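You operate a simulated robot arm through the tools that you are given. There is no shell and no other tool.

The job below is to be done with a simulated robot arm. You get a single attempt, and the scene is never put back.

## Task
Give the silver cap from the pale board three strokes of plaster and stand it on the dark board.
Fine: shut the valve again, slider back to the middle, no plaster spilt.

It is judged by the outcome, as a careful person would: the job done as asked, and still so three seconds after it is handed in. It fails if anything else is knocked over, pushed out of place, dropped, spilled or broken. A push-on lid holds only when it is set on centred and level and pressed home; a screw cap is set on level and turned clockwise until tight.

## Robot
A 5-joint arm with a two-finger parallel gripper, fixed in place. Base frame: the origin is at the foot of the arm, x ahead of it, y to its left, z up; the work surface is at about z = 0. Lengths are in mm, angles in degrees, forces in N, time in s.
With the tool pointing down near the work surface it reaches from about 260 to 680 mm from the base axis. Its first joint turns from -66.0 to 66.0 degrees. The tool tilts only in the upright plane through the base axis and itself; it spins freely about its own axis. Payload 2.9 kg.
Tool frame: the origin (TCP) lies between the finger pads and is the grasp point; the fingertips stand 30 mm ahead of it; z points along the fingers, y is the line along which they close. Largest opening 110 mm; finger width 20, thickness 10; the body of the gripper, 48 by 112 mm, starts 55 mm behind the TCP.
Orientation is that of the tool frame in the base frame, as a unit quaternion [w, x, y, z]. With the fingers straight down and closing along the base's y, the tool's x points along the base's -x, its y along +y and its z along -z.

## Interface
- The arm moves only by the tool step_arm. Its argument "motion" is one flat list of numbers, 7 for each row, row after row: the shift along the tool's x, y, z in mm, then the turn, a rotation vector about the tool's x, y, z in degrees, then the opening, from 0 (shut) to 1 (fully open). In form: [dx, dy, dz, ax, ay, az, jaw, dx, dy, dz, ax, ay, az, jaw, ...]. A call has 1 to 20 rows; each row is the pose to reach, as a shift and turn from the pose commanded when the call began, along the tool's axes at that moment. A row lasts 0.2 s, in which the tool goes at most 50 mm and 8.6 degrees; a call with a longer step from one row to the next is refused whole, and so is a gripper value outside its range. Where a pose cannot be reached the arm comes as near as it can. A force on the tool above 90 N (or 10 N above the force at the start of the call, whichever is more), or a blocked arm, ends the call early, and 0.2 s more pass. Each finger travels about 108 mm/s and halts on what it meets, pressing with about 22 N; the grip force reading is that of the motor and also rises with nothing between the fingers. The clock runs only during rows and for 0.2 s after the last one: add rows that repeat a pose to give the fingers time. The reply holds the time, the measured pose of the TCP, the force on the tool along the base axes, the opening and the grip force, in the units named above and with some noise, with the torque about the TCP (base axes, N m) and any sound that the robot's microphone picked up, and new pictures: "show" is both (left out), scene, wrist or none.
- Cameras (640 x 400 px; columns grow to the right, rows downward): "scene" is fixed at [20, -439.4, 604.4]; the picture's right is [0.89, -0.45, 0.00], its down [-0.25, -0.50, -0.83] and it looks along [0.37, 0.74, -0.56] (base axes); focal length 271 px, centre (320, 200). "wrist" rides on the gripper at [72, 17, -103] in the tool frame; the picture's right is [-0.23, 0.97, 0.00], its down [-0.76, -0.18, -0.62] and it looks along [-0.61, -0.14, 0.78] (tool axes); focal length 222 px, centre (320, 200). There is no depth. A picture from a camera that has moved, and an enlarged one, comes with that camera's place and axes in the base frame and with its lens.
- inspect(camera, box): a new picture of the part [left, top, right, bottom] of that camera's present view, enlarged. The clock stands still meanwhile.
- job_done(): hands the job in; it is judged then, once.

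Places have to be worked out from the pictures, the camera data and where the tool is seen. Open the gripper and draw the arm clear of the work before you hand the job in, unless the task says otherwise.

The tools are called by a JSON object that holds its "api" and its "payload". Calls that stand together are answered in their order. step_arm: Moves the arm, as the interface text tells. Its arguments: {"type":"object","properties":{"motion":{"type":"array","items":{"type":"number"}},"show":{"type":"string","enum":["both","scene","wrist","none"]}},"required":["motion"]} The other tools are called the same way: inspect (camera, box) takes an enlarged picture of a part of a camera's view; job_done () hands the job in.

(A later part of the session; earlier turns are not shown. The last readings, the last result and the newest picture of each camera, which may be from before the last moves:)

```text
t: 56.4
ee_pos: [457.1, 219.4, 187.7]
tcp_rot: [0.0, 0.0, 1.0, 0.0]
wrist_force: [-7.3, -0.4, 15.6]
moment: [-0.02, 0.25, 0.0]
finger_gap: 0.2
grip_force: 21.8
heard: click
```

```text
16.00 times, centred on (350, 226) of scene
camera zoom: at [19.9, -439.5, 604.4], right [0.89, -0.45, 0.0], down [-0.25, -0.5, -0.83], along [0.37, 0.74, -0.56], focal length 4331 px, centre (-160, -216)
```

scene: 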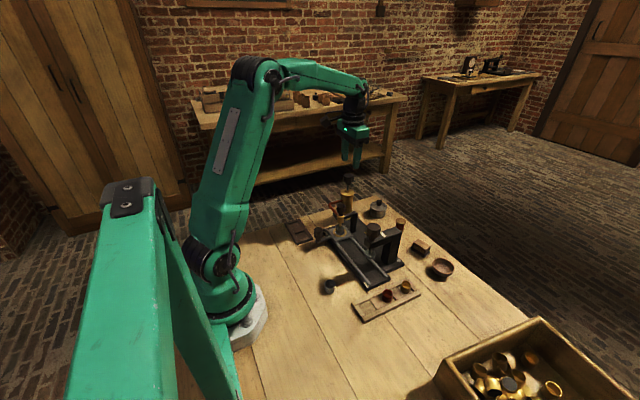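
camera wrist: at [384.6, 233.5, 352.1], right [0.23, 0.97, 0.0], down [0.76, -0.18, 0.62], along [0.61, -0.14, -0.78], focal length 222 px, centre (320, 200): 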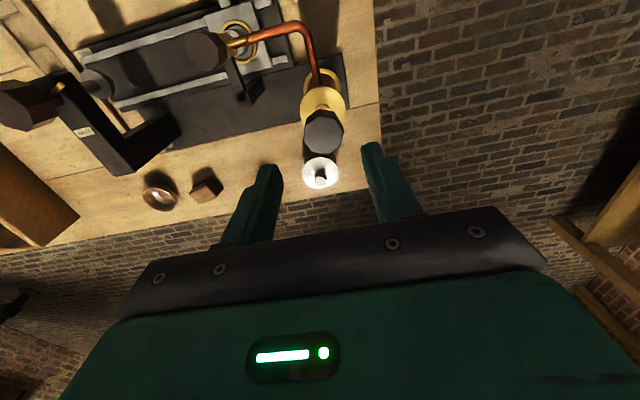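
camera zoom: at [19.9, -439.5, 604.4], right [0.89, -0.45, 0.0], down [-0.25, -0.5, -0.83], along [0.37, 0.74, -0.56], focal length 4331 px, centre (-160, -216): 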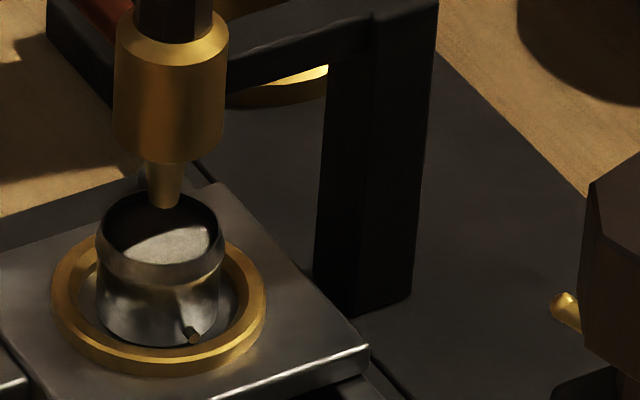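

Third click, and the plaster surface has risen clearly inside the cap, with nothing spilled. I lift off and move above the tap with the gripper turned 67.5°, ready to shut it.

{"api": "step_arm", "payload": {"motion": [0, 0, -5, 0, 0, 0, 0, 0, 0, -10, 0, 0, 0, 0, 0, 0, -15, 0, 0, 0, 0, 0, 0, -22, 0, 0, 0, 0, 0, 0, -65, 0, 0, 0, 0, 8.6, -9.3, -65, 0, 0, 7.5, 0.2, 17.2, -18.6, -65, 0, 0, 15, 0.4, 25.8, -28, -65, 0, 0, 22.5, 0.55, 34.4, -37.3, -65, 0, 0, 30, 0.55, 43, -46.6, -65, 0, 0, 37.5, 0.55, 51.6, -56, -65, 0, 0, 45, 0.55, 60.2, -65.3, -65, 0, 0, 52.5, 0.55, 68.8, -74.6, -65, 0, 0, 60, 0.55, 77.5, -84, -65, 0, 0, 67.5, 0.55, 77.5, -84, -25, 0, 0, 67.5, 0.55, 77.5, -84, 5, 0, 0, 67.5, 0.55, 77.5, -84, 5, 0, 0, 67.5, 0.55], "show": "none"}}

{"api": "inspect", "payload": {"camera": "wrist", "box": [240, 80, 400, 180]}}

{"api": "inspect", "payload": {"camera": "scene", "box": [310, 170, 400, 240]}}

```text
t: 60.0
ee_pos: [380.3, 135.4, 181.7]
tcp_rot: [0.0, 0.556, 0.831, 0.0]
wrist_force: [-0.1, -0.6, 0.5]
moment: [0.0, 0.02, -0.01]
finger_gap: 60.5
grip_force: 0.2
```

```text
4.00 times, centred on (320, 130) of wrist
camera zoom: at [368.5, 208.8, 284.0], right [0.99, 0.16, 0.0], down [0.13, -0.77, 0.62], along [0.1, -0.61, -0.78], focal length 888 px, centre (320, 480)
```

zoom: 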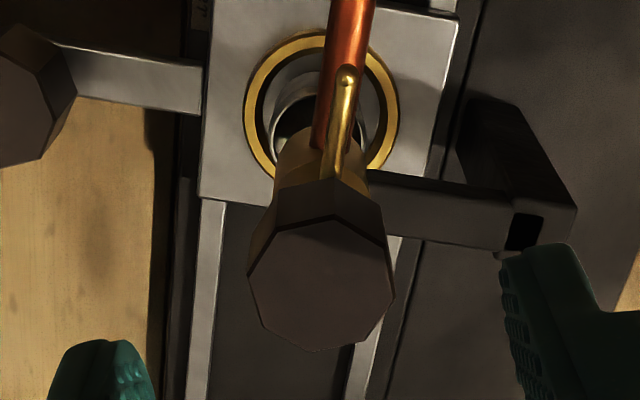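

```text
5.71 times, centred on (355, 205) of scene
camera zoom: at [20.0, -439.4, 604.4], right [0.89, -0.45, 0.0], down [-0.25, -0.5, -0.83], along [0.37, 0.74, -0.56], focal length 1547 px, centre (120, 171)
```

zoom: 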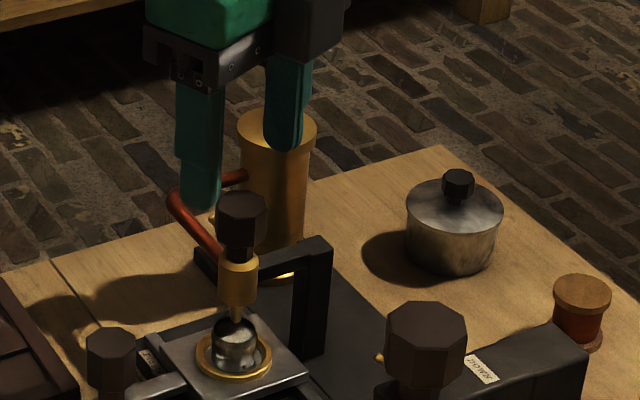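

The knob appears about 1–2 mm toward -tool-x of the axis, with its top near z = 131. I correct, descend to TCP z ≈ 141 and close on the flats.

{"api": "step_arm", "payload": {"motion": [-1.2, 0, 20, 0, 0, 0, 0.55, -1.2, 0, 36, 0, 0, 0, 0.5, -1.2, 0, 41, 0, 0, 0, 0.4, -1.2, 0, 41, 0, 0, 0, 0.3, -1.2, 0, 41, 0, 0, 0, 0.18, -1.2, 0, 41, 0, 0, 0, 0.18, -1.2, 0, 41, 0, 0, 0, 0.18], "show": "none"}}

{"api": "inspect", "payload": {"camera": "wrist", "box": [200, 80, 440, 230]}}

```text
t: 61.6
ee_pos: [380.9, 134.8, 140.5]
tcp_rot: [0.001, 0.555, 0.832, -0.001]
wrist_force: [3.3, 2.1, -5.0]
moment: [0.0, -0.07, -0.02]
finger_gap: 27.3
grip_force: 45.1
```

```text
2.67 times, centred on (320, 155) of wrist
camera zoom: at [369.1, 207.6, 242.8], right [0.99, 0.16, 0.0], down [0.13, -0.77, 0.62], along [0.1, -0.61, -0.78], focal length 592 px, centre (320, 320)
```

zoom: 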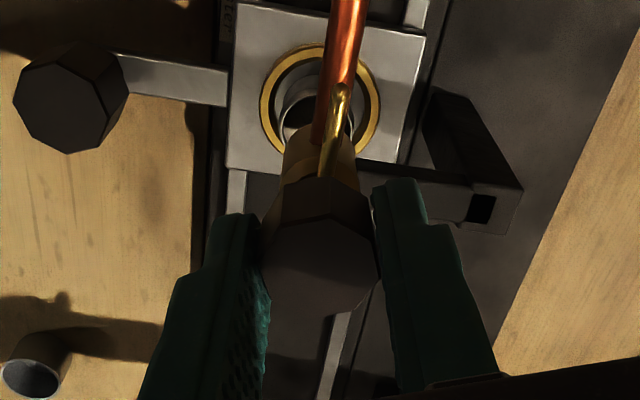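

Well centred grip with small forces. I turn counter-clockwise 36° back toward shut.

{"api": "step_arm", "payload": {"motion": [0, 0, 0, 0, 0, -6, 0.18, 0, 0, 0, 0, 0, -12, 0.18, 0, 0, 0, 0, 0, -18, 0.18, 0, 0, 0, 0, 0, -24, 0.18, 0, 0, 0, 0, 0, -30, 0.18, 0, 0, 0, 0, 0, -36, 0.18, 0, 0, 0, 0, 0, -36, 0.18], "show": "none"}}

{"api": "inspect", "payload": {"camera": "wrist", "box": [200, 80, 440, 230]}}

```text
t: 63.2
ee_pos: [379.9, 135.1, 140.0]
tcp_rot: [0.0, 0.271, 0.963, 0.001]
wrist_force: [14.8, -2.4, -21.7]
moment: [-0.29, -0.68, 0.03]
finger_gap: 27.6
grip_force: 44.8
```

```text
2.67 times, centred on (320, 155) of wrist
camera zoom: at [328.3, 186.6, 242.8], right [0.7, 0.71, 0.0], down [0.56, -0.55, 0.62], along [0.44, -0.44, -0.78], focal length 592 px, centre (320, 320)
```

zoom: 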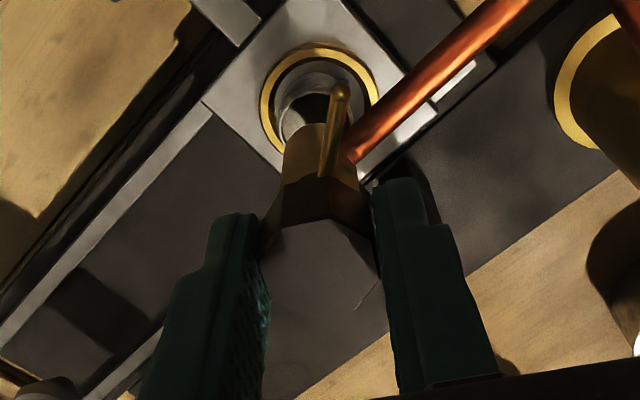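

The lever follows. I ease the 15 N side force by under 1 mm and continue another 42°.

{"api": "step_arm", "payload": {"motion": [-0.6, 0.4, 0, 0, 0, -6, 0.18, -0.6, 0.4, 0, 0, 0, -12, 0.18, -0.6, 0.4, 0, 0, 0, -18, 0.18, -0.6, 0.4, 0, 0, 0, -24, 0.18, -0.6, 0.4, 0, 0, 0, -30, 0.18, -0.6, 0.4, 0, 0, 0, -36, 0.18, -0.6, 0.4, 0, 0, 0, -42, 0.18, -0.6, 0.4, 0, 0, 0, -42, 0.18], "show": "none"}}

{"api": "inspect", "payload": {"camera": "wrist", "box": [200, 80, 440, 230]}}

```text
t: 65.0
ee_pos: [380.5, 133.5, 140.1]
tcp_rot: [0.0, -0.093, 0.996, 0.0]
wrist_force: [3.3, 33.7, -30.4]
moment: [0.46, -0.1, 0.03]
finger_gap: 27.5
grip_force: 44.5
```

```text
2.67 times, centred on (320, 155) of wrist
camera zoom: at [307.2, 137.9, 242.9], right [0.04, 1.0, 0.0], down [0.78, -0.03, 0.62], along [0.62, -0.03, -0.78], focal length 592 px, centre (320, 320)
```

zoom: 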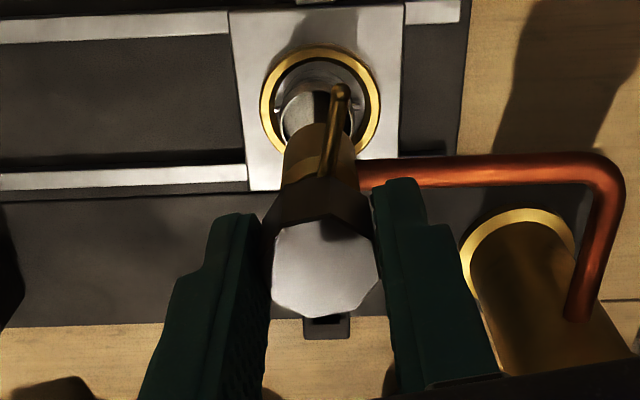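

About 78° back. I relieve the y-force and turn the last stretch, slightly past the nominal angle, to reach the shut stop.

{"api": "step_arm", "payload": {"motion": [-0.2, 1.2, 0, 0, 0, 0, 0.18, -0.2, 1.4, 0, 0, 0, -5, 0.18, -0.2, 1.6, 0, 0, 0, -10, 0.18, -0.2, 1.6, 0, 0, 0, -14, 0.18, -0.2, 1.6, 0, 0, 0, -18, 0.18, -0.2, 1.6, 0, 0, 0, -18, 0.18], "show": "none"}}

{"api": "inspect", "payload": {"camera": "wrist", "box": [200, 80, 440, 230]}}

```text
t: 66.4
ee_pos: [381.1, 136.0, 142.5]
tcp_rot: [-0.001, -0.246, 0.969, 0.0]
wrist_force: [-2.2, -9.0, -13.3]
moment: [-0.23, 0.06, -0.34]
finger_gap: 27.6
grip_force: 44.7
```

```text
2.67 times, centred on (320, 155) of wrist
camera zoom: at [310.1, 115.5, 243.9], right [-0.26, 0.96, 0.0], down [0.76, 0.21, 0.62], along [0.6, 0.16, -0.78], focal length 592 px, centre (320, 320)
```

zoom: 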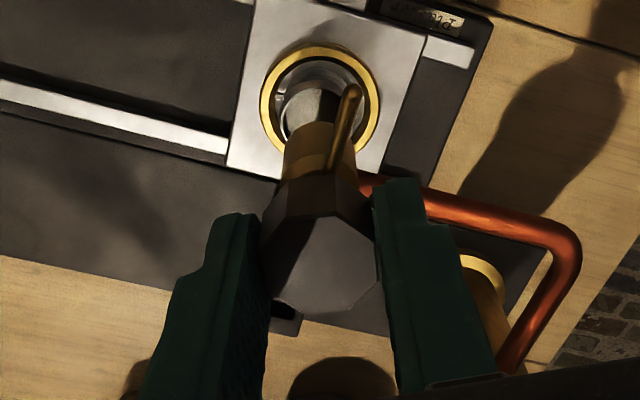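

Torque now opposes further turning: the valve is shut, lever pointing back at the base. I release, rise and go above the slider knob.

{"api": "step_arm", "payload": {"motion": [0, 0, 0, 0, 0, 0, 0.3, 0, 0, 0, 0, 0, 0, 0.45, 0, 0, 0, 0, 0, 0, 0.55, 0, 0, -15, 0, 0, 0, 0.55, 0, 0, -55, 0, 0, 0, 0.6, 0, 0, -80, 0, 0, 0, 0.6, 17, 9, -80, 0, 0, 7.2, 0.6, 34, 18, -80, 0, 0, 14.4, 0.6, 51, 27, -80, 0, 0, 21.6, 0.6, 68.3, 35.9, -80, 0, 0, 28.5, 0.6, 68.3, 35.9, -60, 0, 0, 28.5, 0.6, 68.3, 35.9, -60, 0, 0, 28.5, 0.6], "show": "none"}}

{"api": "inspect", "payload": {"camera": "wrist", "box": [240, 60, 400, 160]}}

{"api": "inspect", "payload": {"camera": "scene", "box": [310, 180, 400, 240]}}

```text
t: 69.0
ee_pos: [302.8, 134.3, 199.9]
tcp_rot: [0.0, 0.0, 1.0, 0.0]
wrist_force: [-0.1, 1.0, -0.4]
moment: [-0.01, 0.03, 0.03]
finger_gap: 65.9
grip_force: 0.1
```

```text
4.00 times, centred on (320, 110) of wrist
camera zoom: at [231.4, 150.7, 302.0], right [0.23, 0.97, 0.0], down [0.76, -0.18, 0.62], along [0.61, -0.14, -0.78], focal length 888 px, centre (320, 560)
```

zoom: 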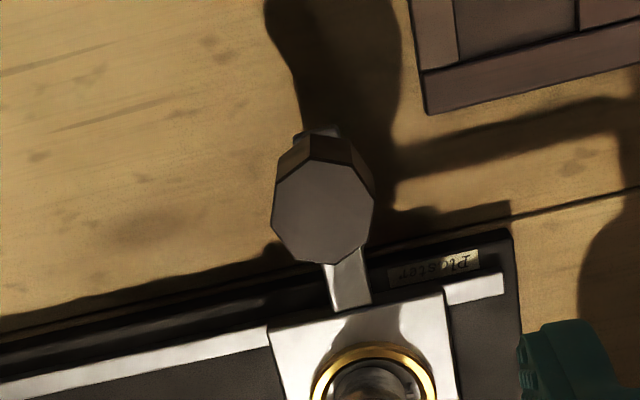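

```text
6.67 times, centred on (355, 210) of scene
camera zoom: at [20.0, -439.4, 604.4], right [0.89, -0.45, 0.0], down [-0.25, -0.5, -0.83], along [0.37, 0.74, -0.56], focal length 1805 px, centre (87, 133)
```

zoom: 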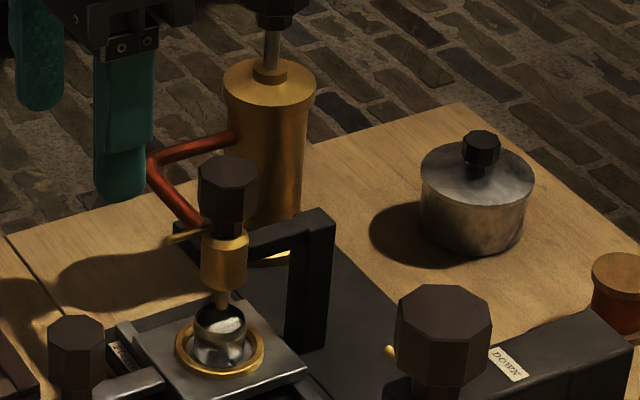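

The lever is back in exactly its starting place and the pump knob is up. I descend on the slider knob and grip it.

{"api": "step_arm", "payload": {"motion": [-1, 0.6, 40, 0, 0, 0, 0.6, -1, 0.6, 80, 0, 0, 0, 0.6, -1, 0.6, 110, 0, 0, 0, 0.6, -1, 0.6, 129, 0, 0, 0, 0.55, -1, 0.6, 129, 0, 0, 0, 0.4, -1, 0.6, 129, 0, 0, 0, 0.3, -1, 0.6, 129, 0, 0, 0, 0.2, -1, 0.6, 129, 0, 0, 0, 0.2], "show": "none"}}

{"api": "inspect", "payload": {"camera": "scene", "box": [310, 180, 400, 240]}}

```text
t: 70.8
ee_pos: [305.1, 136.0, 72.0]
tcp_rot: [-0.001, -0.001, 1.0, 0.0]
wrist_force: [4.7, -16.8, -4.0]
moment: [-0.04, -0.01, 0.13]
finger_gap: 30.3
grip_force: 8.1
```

```text
6.67 times, centred on (355, 210) of scene
camera zoom: at [20.0, -439.4, 604.4], right [0.89, -0.45, 0.0], down [-0.25, -0.5, -0.83], along [0.37, 0.74, -0.56], focal length 1805 px, centre (87, 133)
```

zoom: 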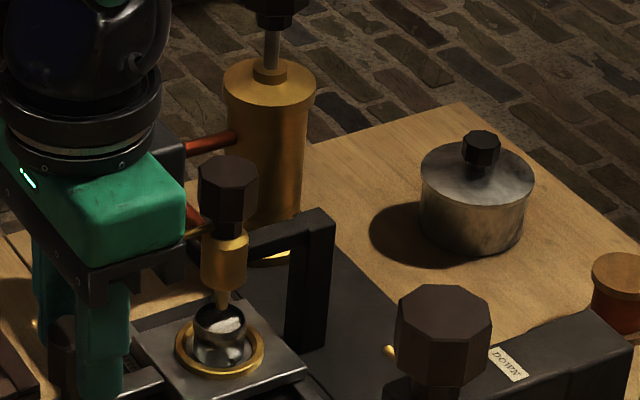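

One finger is on the knob; sliding will close the rest. White plaster shows in the cap. I pull the slider back slowly 70 mm toward the middle.

{"api": "step_arm", "payload": {"motion": [0, -1.5, 0, 0, 0, 0, 0.2, 0, -1.5, 0, 0, 0, 0, 0.2, 0, -4, 0, 0, 0, 0, 0.2, 0, -8, 0, 0, 0, 0, 0.2, 0, -12, 0, 0, 0, 0, 0.2, 0, -17, 0, 0, 0, 0, 0.2, 0, -22, 0, 0, 0, 0, 0.2, 0, -27, 0, 0, 0, 0, 0.2, 0, -32, 0, 0, 0, 0, 0.2, 0, -37, 0, 0, 0, 0, 0.2, 0, -42, 0, 0, 0, 0, 0.2, 0, -47, 0, 0, 0, 0, 0.2, 0, -52, 0, 0, 0, 0, 0.2, 0, -57, 0, 0, 0, 0, 0.2, 0, -62, 0, 0, 0, 0, 0.2, 0, -66, 0, 0, 0, 0, 0.2, 0, -69, 0, 0, 0, 0, 0.2, 0, -71, 0, 0, 0, 0, 0.2, 0, -71, 0, 0, 0, 0, 0.2], "show": "none"}}

{"api": "inspect", "payload": {"camera": "scene", "box": [310, 180, 420, 260]}}

```text
t: 74.8
ee_pos: [304.7, 63.3, 71.6]
tcp_rot: [-0.001, 0.001, 1.0, 0.0]
wrist_force: [-18.1, 0.0, 15.1]
moment: [0.39, 0.31, 0.02]
finger_gap: 27.5
grip_force: 45.2
```

```text
5.00 times, centred on (365, 220) of scene
camera zoom: at [19.9, -439.5, 604.4], right [0.89, -0.45, 0.0], down [-0.25, -0.5, -0.83], along [0.37, 0.74, -0.56], focal length 1353 px, centre (95, 100)
```

zoom: 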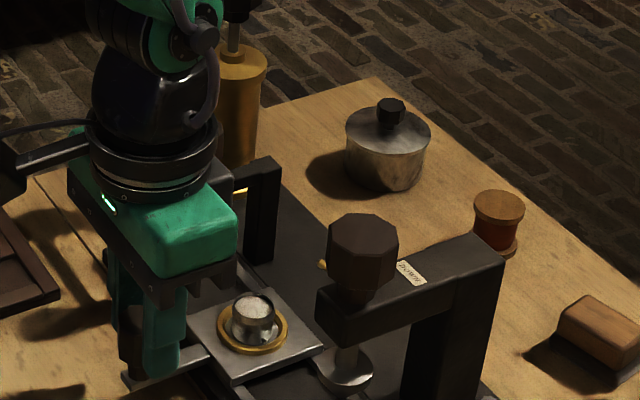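

The ring is about 8.4 mm short of its original picture position. I move 8.3 mm more and compare at high zoom with the earlier picture.

{"api": "step_arm", "payload": {"motion": [0, -3, 0, 0, 0, 0, 0.2, 0, -6, 0, 0, 0, 0, 0.2, 0, -8.3, 0, 0, 0, 0, 0.2, 0, -8.3, 0, 0, 0, 0, 0.2], "show": "none"}}

{"api": "inspect", "payload": {"camera": "scene", "box": [340, 225, 380, 255]}}

{"api": "inspect", "payload": {"camera": "scene", "box": [330, 220, 390, 260]}}

```text
t: 75.8
ee_pos: [304.7, 56.3, 72.0]
tcp_rot: [0.0, 0.0, 1.0, 0.0]
wrist_force: [-1.3, -1.8, -16.8]
moment: [0.36, 1.08, 0.04]
finger_gap: 27.6
grip_force: 44.7
```

```text
13.33 times, centred on (360, 240) of scene
camera zoom: at [20.1, -439.4, 604.4], right [0.89, -0.45, 0.0], down [-0.25, -0.5, -0.83], along [0.37, 0.74, -0.56], focal length 3609 px, centre (-213, -333)
```

zoom: 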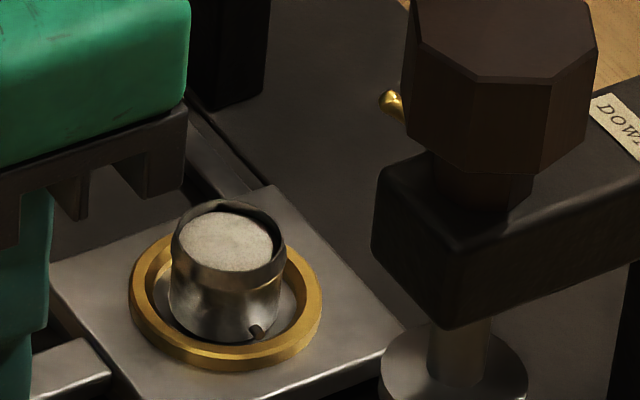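

```text
10.00 times, centred on (360, 240) of scene
camera zoom: at [20.1, -439.4, 604.4], right [0.89, -0.45, 0.0], down [-0.25, -0.5, -0.83], along [0.37, 0.74, -0.56], focal length 2707 px, centre (-80, -200)
```

zoom: 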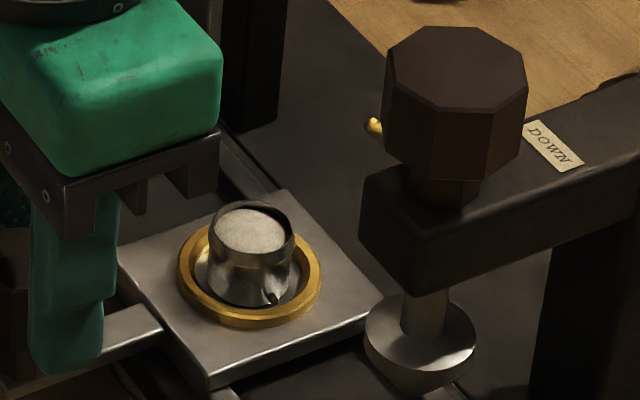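

The plaster stands neatly below the rim, none spilled. The slider is still about 1.4 mm off its original mark, so I nudge it and then release and rise.

{"api": "step_arm", "payload": {"motion": [0, -0.7, 0, 0, 0, 0, 0.2, 0, -1.4, 0, 0, 0, 0, 0.2, 0, -1.4, 0, 0, 0, 0, 0.2, 0, -1.4, 0, 0, 0, 0, 0.3, 0, -1.4, 0, 0, 0, 0, 0.4, 0, -1.4, 0, 0, 0, 0, 0.5, 0, -1.4, -10, 0, 0, 0, 0.55, 0, -1.4, -50, 0, 0, 0, 0.55, 0, -1.4, -95, 0, 0, 0, 0.55, 0, -1.4, -130, 0, 0, 0, 0.55, 0, -1.4, -130, 0, 0, 0, 0.55], "show": "none"}}

{"api": "inspect", "payload": {"camera": "scene", "box": [340, 225, 380, 255]}}

{"api": "inspect", "payload": {"camera": "scene", "box": [270, 170, 470, 330]}}

{"api": "inspect", "payload": {"camera": "wrist", "box": [240, 60, 400, 160]}}

```text
t: 78.2
ee_pos: [304.3, 54.5, 201.2]
tcp_rot: [0.0, 0.0, 1.0, -0.001]
wrist_force: [0.8, 0.8, 0.8]
moment: [-0.01, 0.04, 0.01]
finger_gap: 60.2
grip_force: 0.0
```

```text
13.33 times, centred on (360, 240) of scene
camera zoom: at [20.0, -439.4, 604.4], right [0.89, -0.45, 0.0], down [-0.25, -0.5, -0.83], along [0.37, 0.74, -0.56], focal length 3609 px, centre (-213, -333)
```

zoom: 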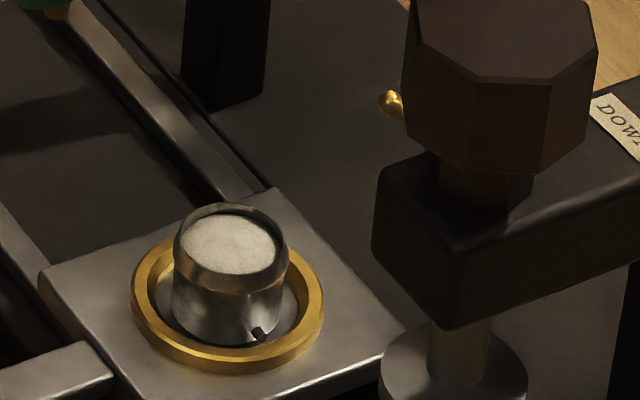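

```text
2.50 times, centred on (370, 250) of scene
camera zoom: at [20.0, -439.4, 604.4], right [0.89, -0.45, 0.0], down [-0.25, -0.5, -0.83], along [0.37, 0.74, -0.56], focal length 677 px, centre (195, 75)
```

zoom: 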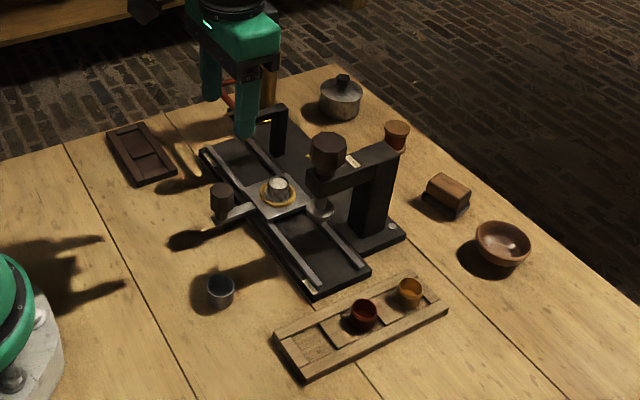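

```text
4.00 times, centred on (320, 110) of wrist
camera zoom: at [233.8, 71.4, 303.2], right [0.23, 0.97, 0.0], down [0.76, -0.18, 0.62], along [0.61, -0.14, -0.78], focal length 888 px, centre (320, 560)
```

zoom: 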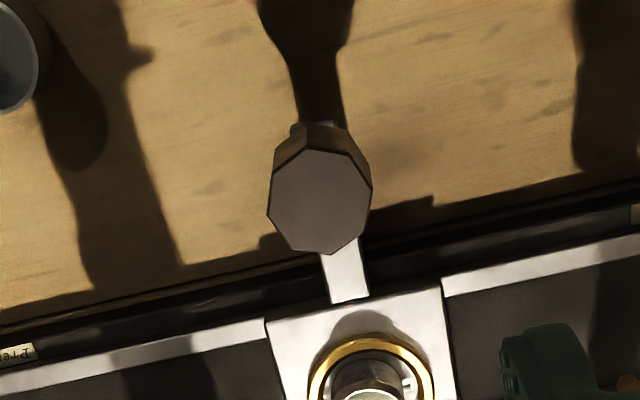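

The slider ring matches its original picture position to within half a millimetre. Now I look at the dark board to choose where to stand the cap.

{"api": "inspect", "payload": {"camera": "wrist", "box": [380, 0, 580, 110]}}

{"api": "inspect", "payload": {"camera": "scene", "box": [275, 205, 335, 250]}}

```text
3.20 times, centred on (480, 55) of wrist
camera zoom: at [233.8, 71.4, 303.2], right [0.23, 0.97, 0.0], down [0.76, -0.18, 0.62], along [0.61, -0.14, -0.78], focal length 711 px, centre (-192, 664)
```

zoom: 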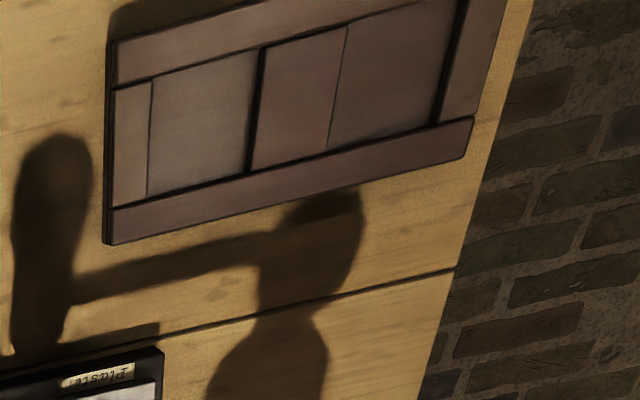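

```text
8.89 times, centred on (305, 228) of scene
camera zoom: at [20.0, -439.4, 604.4], right [0.89, -0.45, 0.0], down [-0.25, -0.5, -0.83], along [0.37, 0.74, -0.56], focal length 2406 px, centre (453, -44)
```

zoom: 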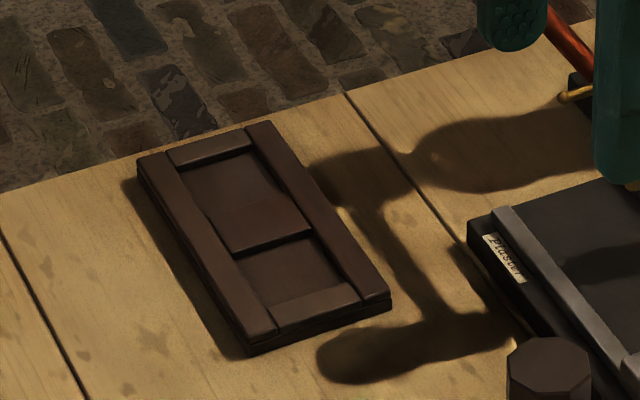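

The dark board has two shallow pockets about 33 mm square; the nearer one is centred near (273, 198) with low rims. I go back over the cap with the fingers closing along x and check alignment.

{"api": "step_arm", "payload": {"motion": [-7, 0, 0, 0, 0, 8.2, 0.45, -14, 0, 0, 0, 0, 16.4, 0.45, -21, 0, 0, 0, 0, 24.6, 0.45, -28, 0, 0, 0, 0, 32.8, 0.45, -35, 0, 0, 0, 0, 41, 0.45, -42, 0, 0, 0, 0, 49.2, 0.45, -49, 0, 0, 0, 0, 57.4, 0.45, -56, 0, 0, 0, 0, 65.6, 0.45, -63, 0, 0, 0, 0, 73.8, 0.45, -70, -0.4, 0, 0, 0, 82, 0.45, -75.3, -0.4, 0, 0, 0, 90, 0.45, -75.3, -0.4, 0, 0, 0, 90, 0.45], "show": "none"}}

{"api": "step_arm", "payload": {"motion": [0, 0, 35, 0, 0, 0, 0.45, 0, 0, 70, 0, 0, 0, 0.45, 0, 0, 95, 0, 0, 0, 0.45, 0, 0, 95, 0, 0, 0, 0.45], "show": "none"}}

{"api": "inspect", "payload": {"camera": "wrist", "box": [240, 90, 400, 190]}}

{"api": "inspect", "payload": {"camera": "scene", "box": [330, 210, 390, 260]}}

```text
t: 80.8
ee_pos: [380.8, 54.8, 201.7]
tcp_rot: [0.0, 0.708, 0.706, 0.0]
wrist_force: [-0.5, 0.7, -0.2]
moment: [-0.02, 0.03, 0.02]
finger_gap: 49.4
grip_force: 0.1
```

```text
t: 81.8
ee_pos: [379.7, 53.5, 106.1]
tcp_rot: [0.0, 0.708, 0.707, 0.0]
wrist_force: [0.2, 1.1, -0.2]
moment: [-0.03, -0.04, -0.01]
finger_gap: 49.4
grip_force: 0.0
```

```text
4.00 times, centred on (320, 140) of wrist
camera zoom: at [397.8, 125.8, 208.3], right [0.97, -0.23, 0.0], down [-0.18, -0.76, 0.62], along [-0.14, -0.61, -0.78], focal length 888 px, centre (320, 440)
```

zoom: 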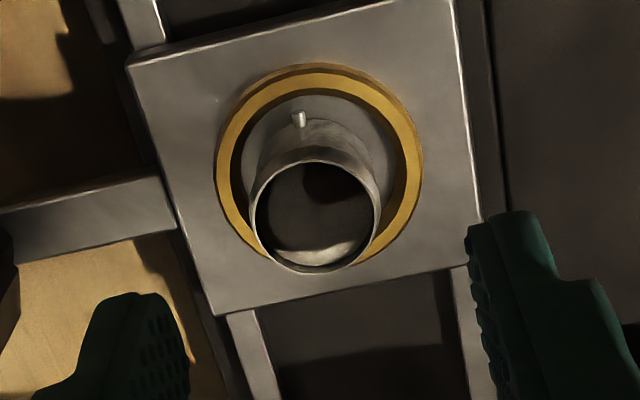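

```text
8.00 times, centred on (360, 235) of scene
camera zoom: at [20.0, -439.4, 604.4], right [0.89, -0.45, 0.0], down [-0.25, -0.5, -0.83], along [0.37, 0.74, -0.56], focal length 2166 px, centre (0, -80)
```

zoom: 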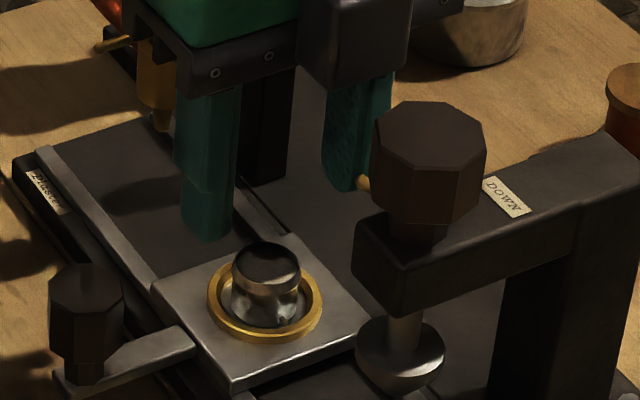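

The cap is within a millimetre of the grip axis. I correct, descend to TCP z ≈ 68 and close on it without lifting yet.

{"api": "step_arm", "payload": {"motion": [0.9, -0.5, 15, 0, 0, 0, 0.45, 0.9, -0.5, 30, 0, 0, 0, 0.45, 0.9, -0.5, 38, 0, 0, 0, 0.45, 0.9, -0.5, 38, 0, 0, 0, 0.35, 0.9, -0.5, 38, 0, 0, 0, 0.25, 0.9, -0.5, 38, 0, 0, 0, 0.17, 0.9, -0.5, 38, 0, 0, 0, 0.17], "show": "none"}}

{"api": "inspect", "payload": {"camera": "wrist", "box": [240, 90, 400, 190]}}

{"api": "inspect", "payload": {"camera": "scene", "box": [330, 210, 390, 260]}}

```text
t: 83.4
ee_pos: [379.0, 55.7, 68.8]
tcp_rot: [0.0, 0.707, 0.707, 0.0]
wrist_force: [0.1, 0.4, -0.2]
moment: [0.02, -0.01, -0.01]
finger_gap: 22.3
grip_force: 21.8
```

```text
4.00 times, centred on (320, 140) of wrist
camera zoom: at [397.3, 127.7, 171.1], right [0.97, -0.23, 0.0], down [-0.18, -0.76, 0.62], along [-0.14, -0.61, -0.78], focal length 888 px, centre (320, 440)
```

zoom: 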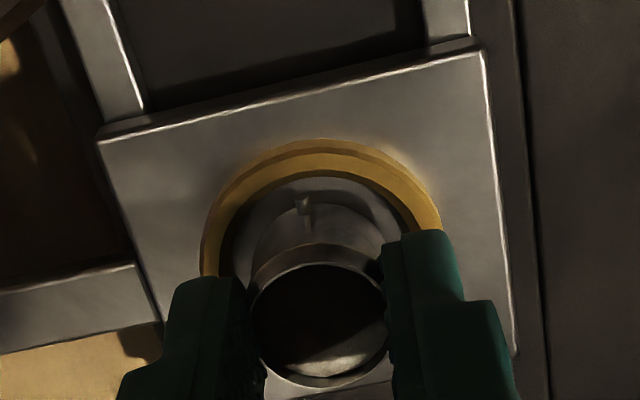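

```text
8.00 times, centred on (360, 235) of scene
camera zoom: at [20.0, -439.4, 604.4], right [0.89, -0.45, 0.0], down [-0.25, -0.5, -0.83], along [0.37, 0.74, -0.56], focal length 2166 px, centre (0, -80)
```

zoom: 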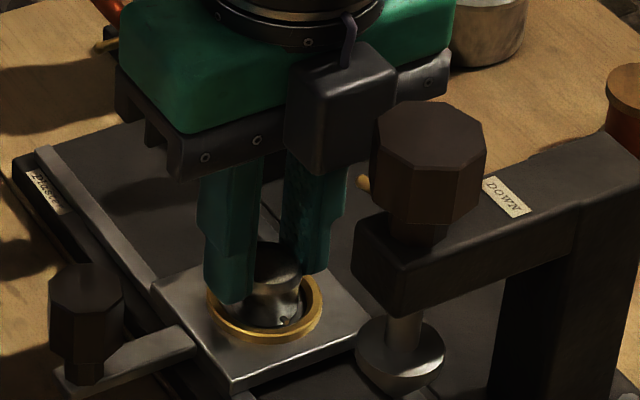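

The cap is gripped (22.3 mm, 22 N). I lift it straight up smoothly, then carry it level at moderate speed to above the dark board's near pocket.

{"api": "step_arm", "payload": {"motion": [0, 0, -3, 0, 0, 0, 0.17, 0, 0, -8, 0, 0, 0, 0.17, 0, 0, -20, 0, 0, 0, 0.17, 0, 0, -40, 0, 0, 0, 0.17, 0, 0, -65, 0, 0, 0, 0.17, 0, 0, -90, 0, 0, 0, 0.17, 0, 0, -112, 0, 0, 0, 0.17, 0, 0, -125, 0, 0, 0, 0.17, 0, 0, -130, 0, 0, 0, 0.17, 8, -6, -130, 0, 0, 0, 0.17, 24, -18, -130, 0, 0, 0, 0.17, 42, -31, -130, 0, 0, 0, 0.17, 60, -44.5, -130, 0, 0, 0, 0.17, 78, -58, -130, 0, 0, 0, 0.17, 96, -71, -130, 0, 0, 0, 0.17, 114, -84.5, -130, 0, 0, 0, 0.17, 130, -96.5, -130, 0, 0, 0, 0.17, 140, -104, -130, 0, 0, 0, 0.17, 143.4, -106.3, -130, 0, 0, 0, 0.17, 143.4, -106.3, -130, 0, 0, 0, 0.17], "show": "both"}}

{"api": "inspect", "payload": {"camera": "wrist", "box": [240, 60, 400, 160]}}

{"api": "inspect", "payload": {"camera": "scene", "box": [275, 190, 375, 250]}}

```text
t: 87.6
ee_pos: [273.6, 199.4, 197.9]
tcp_rot: [0.0, 0.707, 0.707, -0.001]
wrist_force: [-0.4, -0.3, 0.5]
moment: [0.0, 0.01, 0.02]
finger_gap: 22.1
grip_force: 22.1
camera wrist: at [291.6, 271.4, 300.5], right [0.97, -0.23, 0.0], down [-0.18, -0.76, 0.62], along [-0.14, -0.61, -0.78], focal length 222 px, centre (320, 200)
```

scene: 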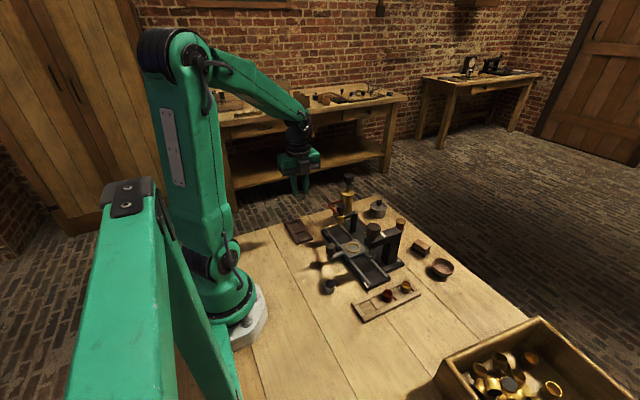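
wrist: 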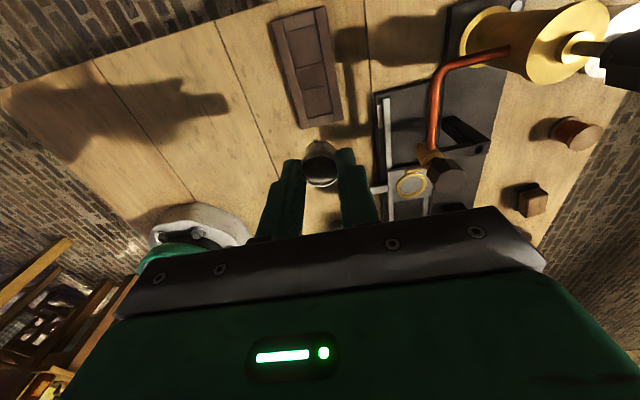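

```text
4.00 times, centred on (320, 110) of wrist
camera zoom: at [291.6, 271.4, 300.5], right [0.97, -0.23, 0.0], down [-0.18, -0.76, 0.62], along [-0.14, -0.61, -0.78], focal length 888 px, centre (320, 560)
```

zoom: 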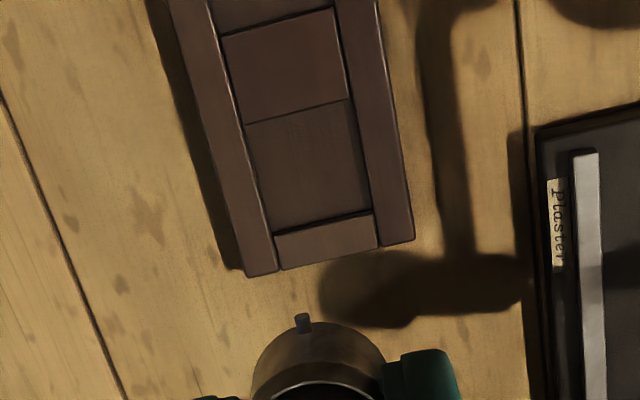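

```text
6.40 times, centred on (325, 220) of scene
camera zoom: at [20.0, -439.4, 604.4], right [0.89, -0.45, 0.0], down [-0.25, -0.5, -0.83], along [0.37, 0.74, -0.56], focal length 1732 px, centre (288, 72)
```

zoom: 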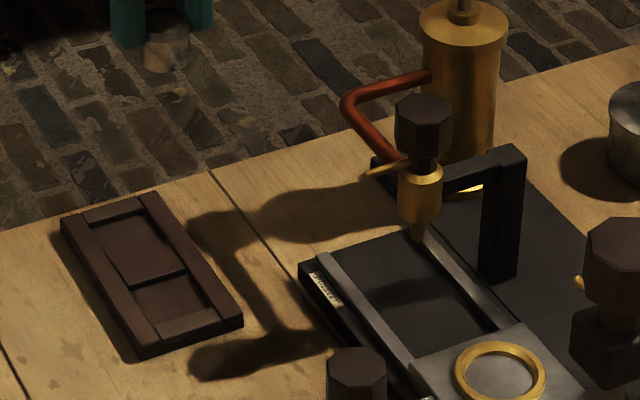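

The pocket centre appears roughly 3 mm toward -x and 3–5 mm toward -y of the axis. I shift part of that and come down to check again closer.

{"api": "step_arm", "payload": {"motion": [-1, -0.5, 8, 0, 0, 0, 0.17, -2, -1.5, 25, 0, 0, 0, 0.17, -3, -2.2, 50, 0, 0, 0, 0.17, -3.3, -2.2, 75, 0, 0, 0, 0.17, -3.3, -2.2, 95, 0, 0, 0, 0.17, -3.3, -2.2, 106, 0, 0, 0, 0.17, -3.3, -2.2, 110, 0, 0, 0, 0.17, -3.3, -2.2, 110, 0, 0, 0, 0.17], "show": "none"}}

{"api": "inspect", "payload": {"camera": "wrist", "box": [240, 70, 400, 170]}}

{"api": "inspect", "payload": {"camera": "scene", "box": [275, 205, 335, 250]}}

```text
t: 89.4
ee_pos: [269.4, 196.0, 88.4]
tcp_rot: [0.0, 0.707, 0.707, 0.0]
wrist_force: [0.0, -0.2, -0.4]
moment: [-0.01, 0.01, -0.01]
finger_gap: 22.3
grip_force: 21.5
```

```text
4.00 times, centred on (320, 120) of wrist
camera zoom: at [287.5, 268.5, 191.7], right [0.97, -0.23, 0.0], down [-0.18, -0.76, 0.62], along [-0.14, -0.61, -0.78], focal length 888 px, centre (320, 520)
```

zoom: 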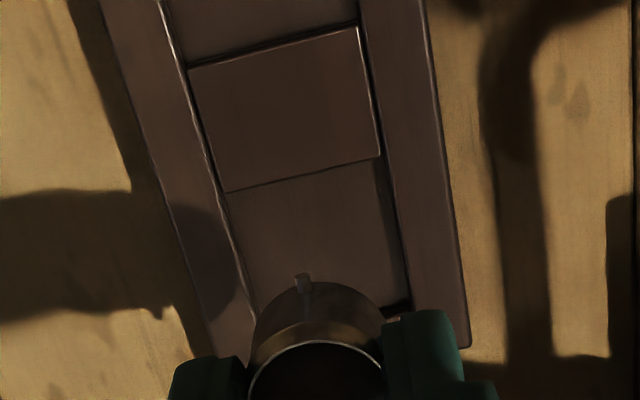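

```text
8.89 times, centred on (305, 228) of scene
camera zoom: at [20.0, -439.4, 604.4], right [0.89, -0.45, 0.0], down [-0.25, -0.5, -0.83], along [0.37, 0.74, -0.56], focal length 2406 px, centre (453, -44)
```

zoom: 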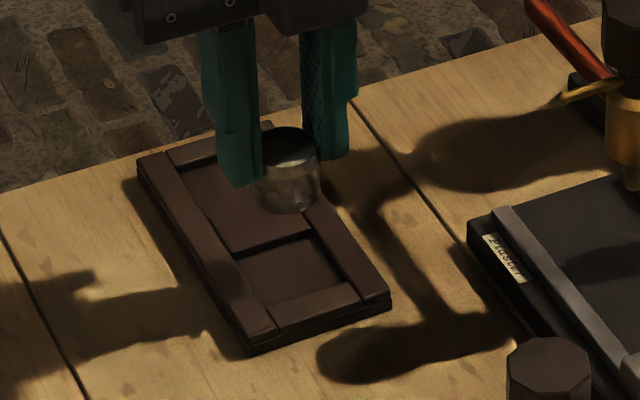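

The pocket centre is now on the tool axis. I lower 32 mm, leaving a few millimetres, then check.

{"api": "step_arm", "payload": {"motion": [0, 0, 8, 0, 0, 0, 0.17, 0, 0, 18, 0, 0, 0, 0.17, 0, 0, 26, 0, 0, 0, 0.17, 0, 0, 31, 0, 0, 0, 0.17, 0, 0, 31, 0, 0, 0, 0.17], "show": "none"}}

{"api": "inspect", "payload": {"camera": "wrist", "box": [240, 80, 400, 180]}}

{"api": "inspect", "payload": {"camera": "scene", "box": [275, 205, 335, 250]}}

```text
t: 90.6
ee_pos: [270.3, 196.2, 58.2]
tcp_rot: [0.0, 0.707, 0.707, 0.001]
wrist_force: [0.1, -0.1, -0.3]
moment: [-0.01, 0.02, -0.01]
finger_gap: 22.3
grip_force: 21.9
```

```text
4.00 times, centred on (320, 130) of wrist
camera zoom: at [288.3, 268.4, 160.1], right [0.97, -0.23, 0.0], down [-0.18, -0.76, 0.62], along [-0.14, -0.61, -0.78], focal length 888 px, centre (320, 480)
```

zoom: 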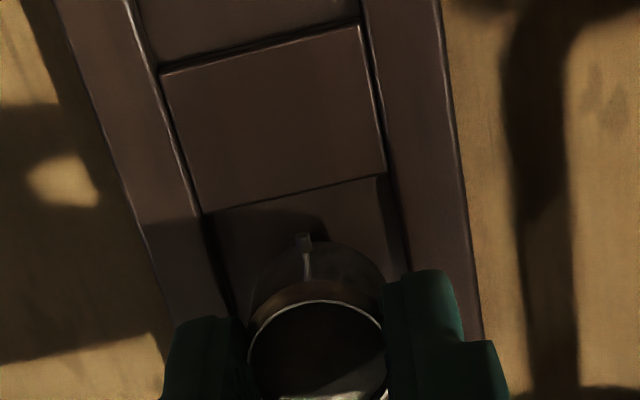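

```text
8.89 times, centred on (305, 228) of scene
camera zoom: at [20.0, -439.4, 604.4], right [0.89, -0.45, 0.0], down [-0.25, -0.5, -0.83], along [0.37, 0.74, -0.56], focal length 2406 px, centre (453, -44)
```

zoom: 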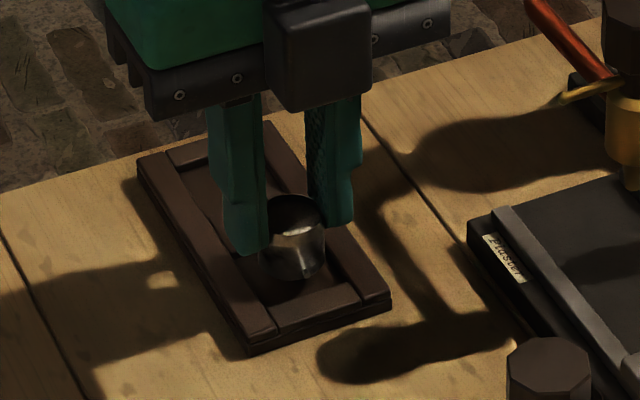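

The cap hangs inside the pocket outline with clearance on all sides. I trim about 1 mm in each axis and lower slowly, reading the force.

{"api": "step_arm", "payload": {"motion": [1, -0.8, 2, 0, 0, 0, 0.17, 1, -0.8, 4, 0, 0, 0, 0.17, 1, -0.8, 6, 0, 0, 0, 0.17, 1, -0.8, 6, 0, 0, 0, 0.17], "show": "none"}}

{"api": "step_arm", "payload": {"motion": [0, 0, 1, 0, 0, 0, 0.17, 0, 0, 1, 0, 0, 0, 0.17], "show": "none"}}

{"api": "inspect", "payload": {"camera": "scene", "box": [285, 215, 325, 245]}}

```text
t: 91.6
ee_pos: [270.9, 196.8, 52.4]
tcp_rot: [0.0, 0.707, 0.707, 0.0]
wrist_force: [-0.5, 0.6, 1.0]
moment: [-0.01, 0.0, 0.0]
finger_gap: 22.2
grip_force: 21.6
```

```text
t: 92.2
ee_pos: [270.5, 197.7, 50.7]
tcp_rot: [0.0, 0.707, 0.707, 0.0]
wrist_force: [0.1, -0.2, -0.4]
moment: [0.01, 0.01, 0.0]
finger_gap: 22.2
grip_force: 21.9
```

```text
13.33 times, centred on (305, 230) of scene
camera zoom: at [20.0, -439.4, 604.4], right [0.89, -0.45, 0.0], down [-0.25, -0.5, -0.83], along [0.37, 0.74, -0.56], focal length 3609 px, centre (520, -200)
```

zoom: 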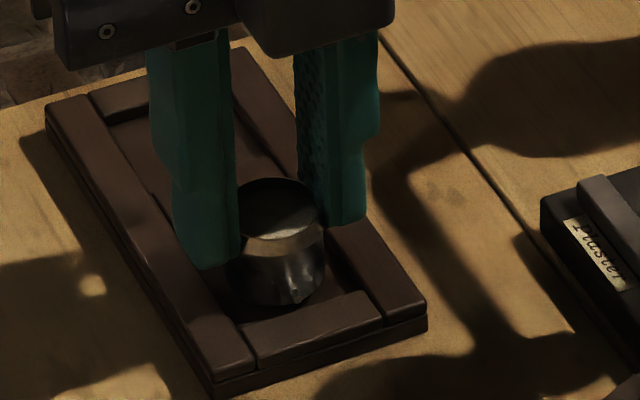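

No contact yet; I continue down in 1 mm steps.

{"api": "step_arm", "payload": {"motion": [0, 0, 1, 0, 0, 0, 0.17, 0, 0, 1, 0, 0, 0, 0.17], "show": "none"}}

{"api": "step_arm", "payload": {"motion": [0, 0, 1, 0, 0, 0, 0.17, 0, 0, 1, 0, 0, 0, 0.17], "show": "none"}}

{"api": "inspect", "payload": {"camera": "scene", "box": [285, 215, 325, 245]}}

```text
t: 92.8
ee_pos: [268.5, 196.5, 50.4]
tcp_rot: [0.001, 0.707, 0.707, 0.0]
wrist_force: [-0.5, 0.9, 0.2]
moment: [0.03, 0.01, -0.01]
finger_gap: 22.2
grip_force: 22.2
```

```text
t: 93.4
ee_pos: [269.3, 195.9, 48.5]
tcp_rot: [0.001, 0.707, 0.707, 0.0]
wrist_force: [-0.9, 0.7, -0.1]
moment: [-0.03, -0.02, 0.01]
finger_gap: 22.6
grip_force: 21.9
```

```text
13.33 times, centred on (305, 230) of scene
camera zoom: at [20.0, -439.4, 604.4], right [0.89, -0.45, 0.0], down [-0.25, -0.5, -0.83], along [0.37, 0.74, -0.56], focal length 3609 px, centre (520, -200)
```

zoom: 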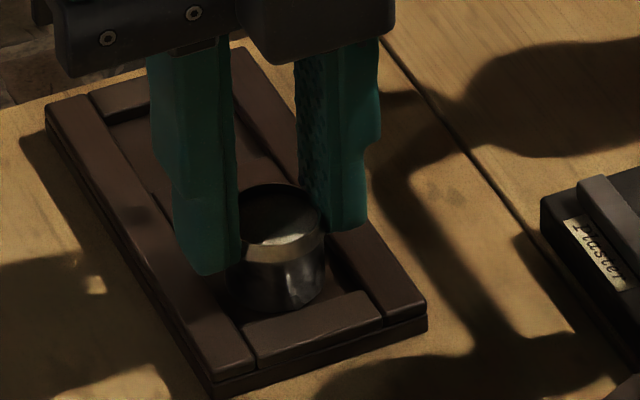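

Still free at TCP z ≈ 48.5. I go on in 1 mm steps.

{"api": "step_arm", "payload": {"motion": [0, 0, 1, 0, 0, 0, 0.17, 0, 0, 1, 0, 0, 0, 0.17], "show": "none"}}

{"api": "step_arm", "payload": {"motion": [0, 0, 0.8, 0, 0, 0, 0.17, 0, 0, 0.8, 0, 0, 0, 0.17], "show": "none"}}

{"api": "inspect", "payload": {"camera": "scene", "box": [285, 215, 325, 245]}}

```text
t: 94.0
ee_pos: [270.1, 196.9, 47.0]
tcp_rot: [0.001, 0.707, 0.708, 0.0]
wrist_force: [0.6, -1.6, 5.3]
moment: [-0.03, 0.0, 0.0]
finger_gap: 22.5
grip_force: 22.2
```

```text
t: 94.6
ee_pos: [271.7, 196.6, 46.7]
tcp_rot: [0.0, 0.707, 0.707, 0.0]
wrist_force: [-0.9, 1.9, 6.5]
moment: [0.05, 0.03, 0.04]
finger_gap: 22.4
grip_force: 22.1
```

```text
13.33 times, centred on (305, 230) of scene
camera zoom: at [20.0, -439.5, 604.4], right [0.89, -0.45, 0.0], down [-0.25, -0.5, -0.83], along [0.37, 0.74, -0.56], focal length 3609 px, centre (520, -200)
```

zoom: 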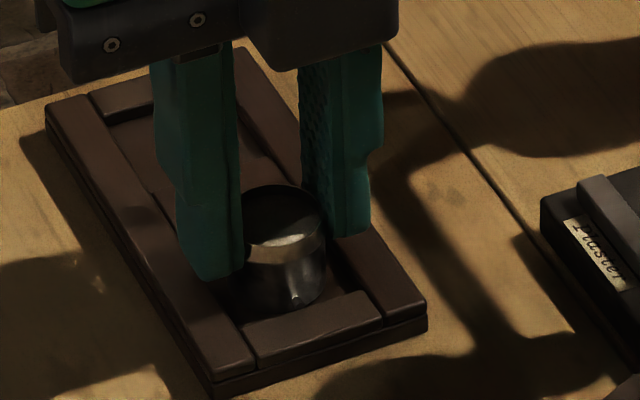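

Contact at 5–6.5 N: the cap stands on the pocket floor. I ease off, open gently and rise clear.

{"api": "step_arm", "payload": {"motion": [0, 0, -1, 0, 0, 0, 0.22, 0, 0, -1, 0, 0, 0, 0.3, 0, 0, -1, 0, 0, 0, 0.4, 0, 0, -1, 0, 0, 0, 0.4, 0, 0, -15, 0, 0, 0, 0.4, 0, 0, -50, 0, 0, 0, 0.4, 0, 0, -95, 0, 0, 0, 0.4, 0, 0, -140, 0, 0, 0, 0.4, 0, 0, -180, 0, 0, 0, 0.4, 0, 0, -180, 0, 0, 0, 0.4], "show": "both"}}

{"api": "inspect", "payload": {"camera": "scene", "box": [285, 215, 325, 245]}}

{"api": "inspect", "payload": {"camera": "wrist", "box": [240, 40, 400, 140]}}

{"api": "inspect", "payload": {"camera": "scene", "box": [270, 170, 470, 330]}}

```text
t: 96.8
ee_pos: [272.2, 196.0, 227.1]
tcp_rot: [0.0, 0.707, 0.707, 0.0]
wrist_force: [0.1, 0.1, 0.0]
moment: [0.0, 0.0, 0.02]
finger_gap: 44.2
grip_force: 0.0
camera wrist: at [289.3, 268.2, 330.5], right [0.97, -0.23, 0.0], down [-0.18, -0.76, 0.62], along [-0.14, -0.61, -0.78], focal length 222 px, centre (320, 200)
```

scene: 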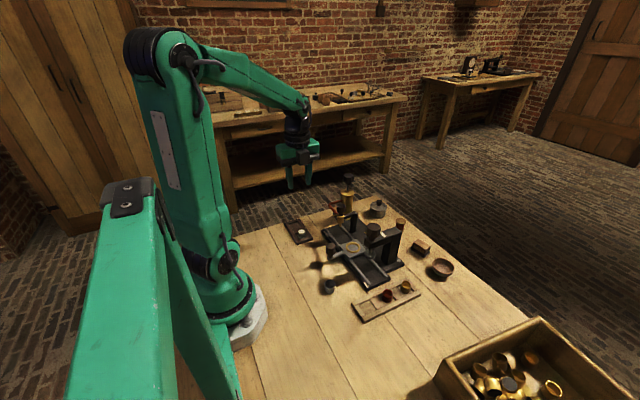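
wrist: 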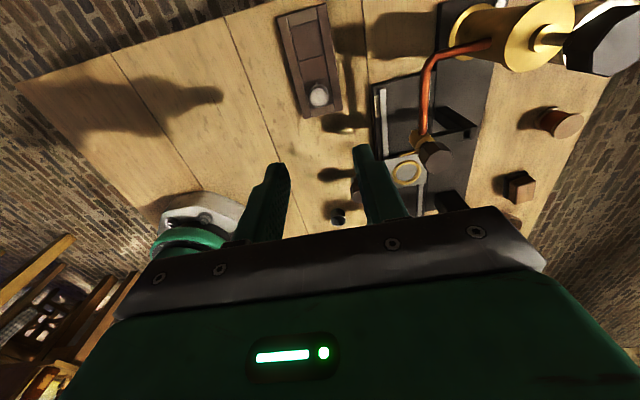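

```text
13.33 times, centred on (305, 230) of scene
camera zoom: at [20.0, -439.4, 604.4], right [0.89, -0.45, 0.0], down [-0.25, -0.5, -0.83], along [0.37, 0.74, -0.56], focal length 3609 px, centre (520, -200)
```

zoom: 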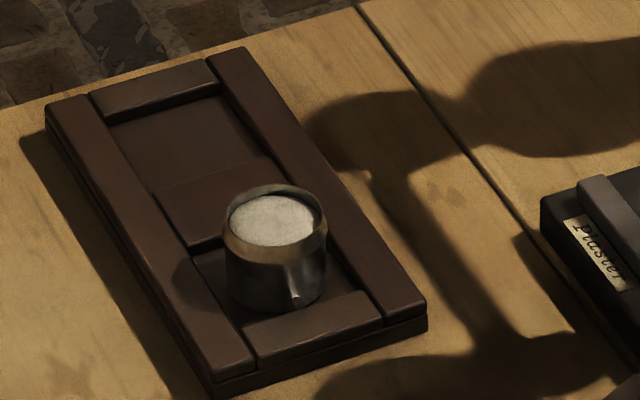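

```text
4.00 times, centred on (320, 90) of wrist
camera zoom: at [289.3, 268.2, 330.5], right [0.97, -0.23, 0.0], down [-0.18, -0.76, 0.62], along [-0.14, -0.61, -0.78], focal length 888 px, centre (320, 640)
```

zoom: 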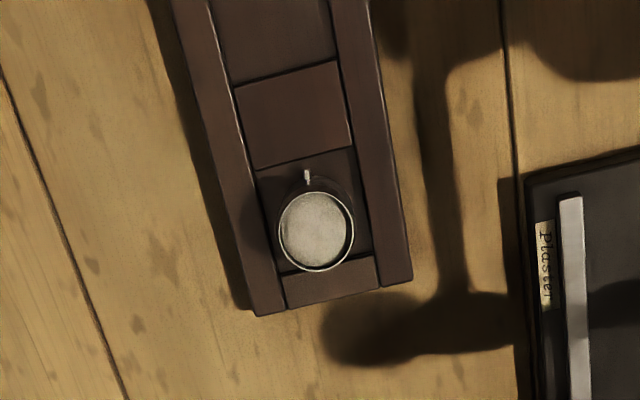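

```text
2.50 times, centred on (370, 250) of scene
camera zoom: at [20.0, -439.4, 604.4], right [0.89, -0.45, 0.0], down [-0.25, -0.5, -0.83], along [0.37, 0.74, -0.56], focal length 677 px, centre (195, 75)
```

zoom: 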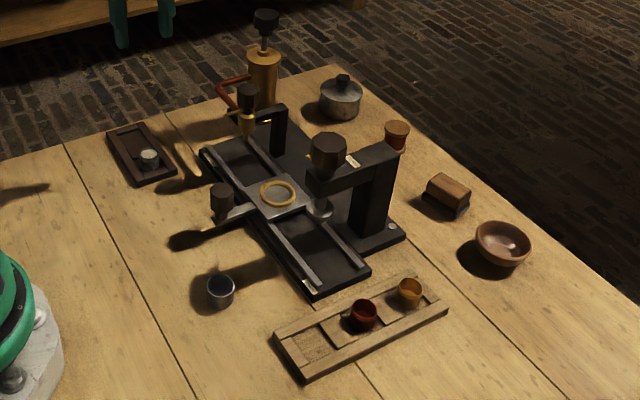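

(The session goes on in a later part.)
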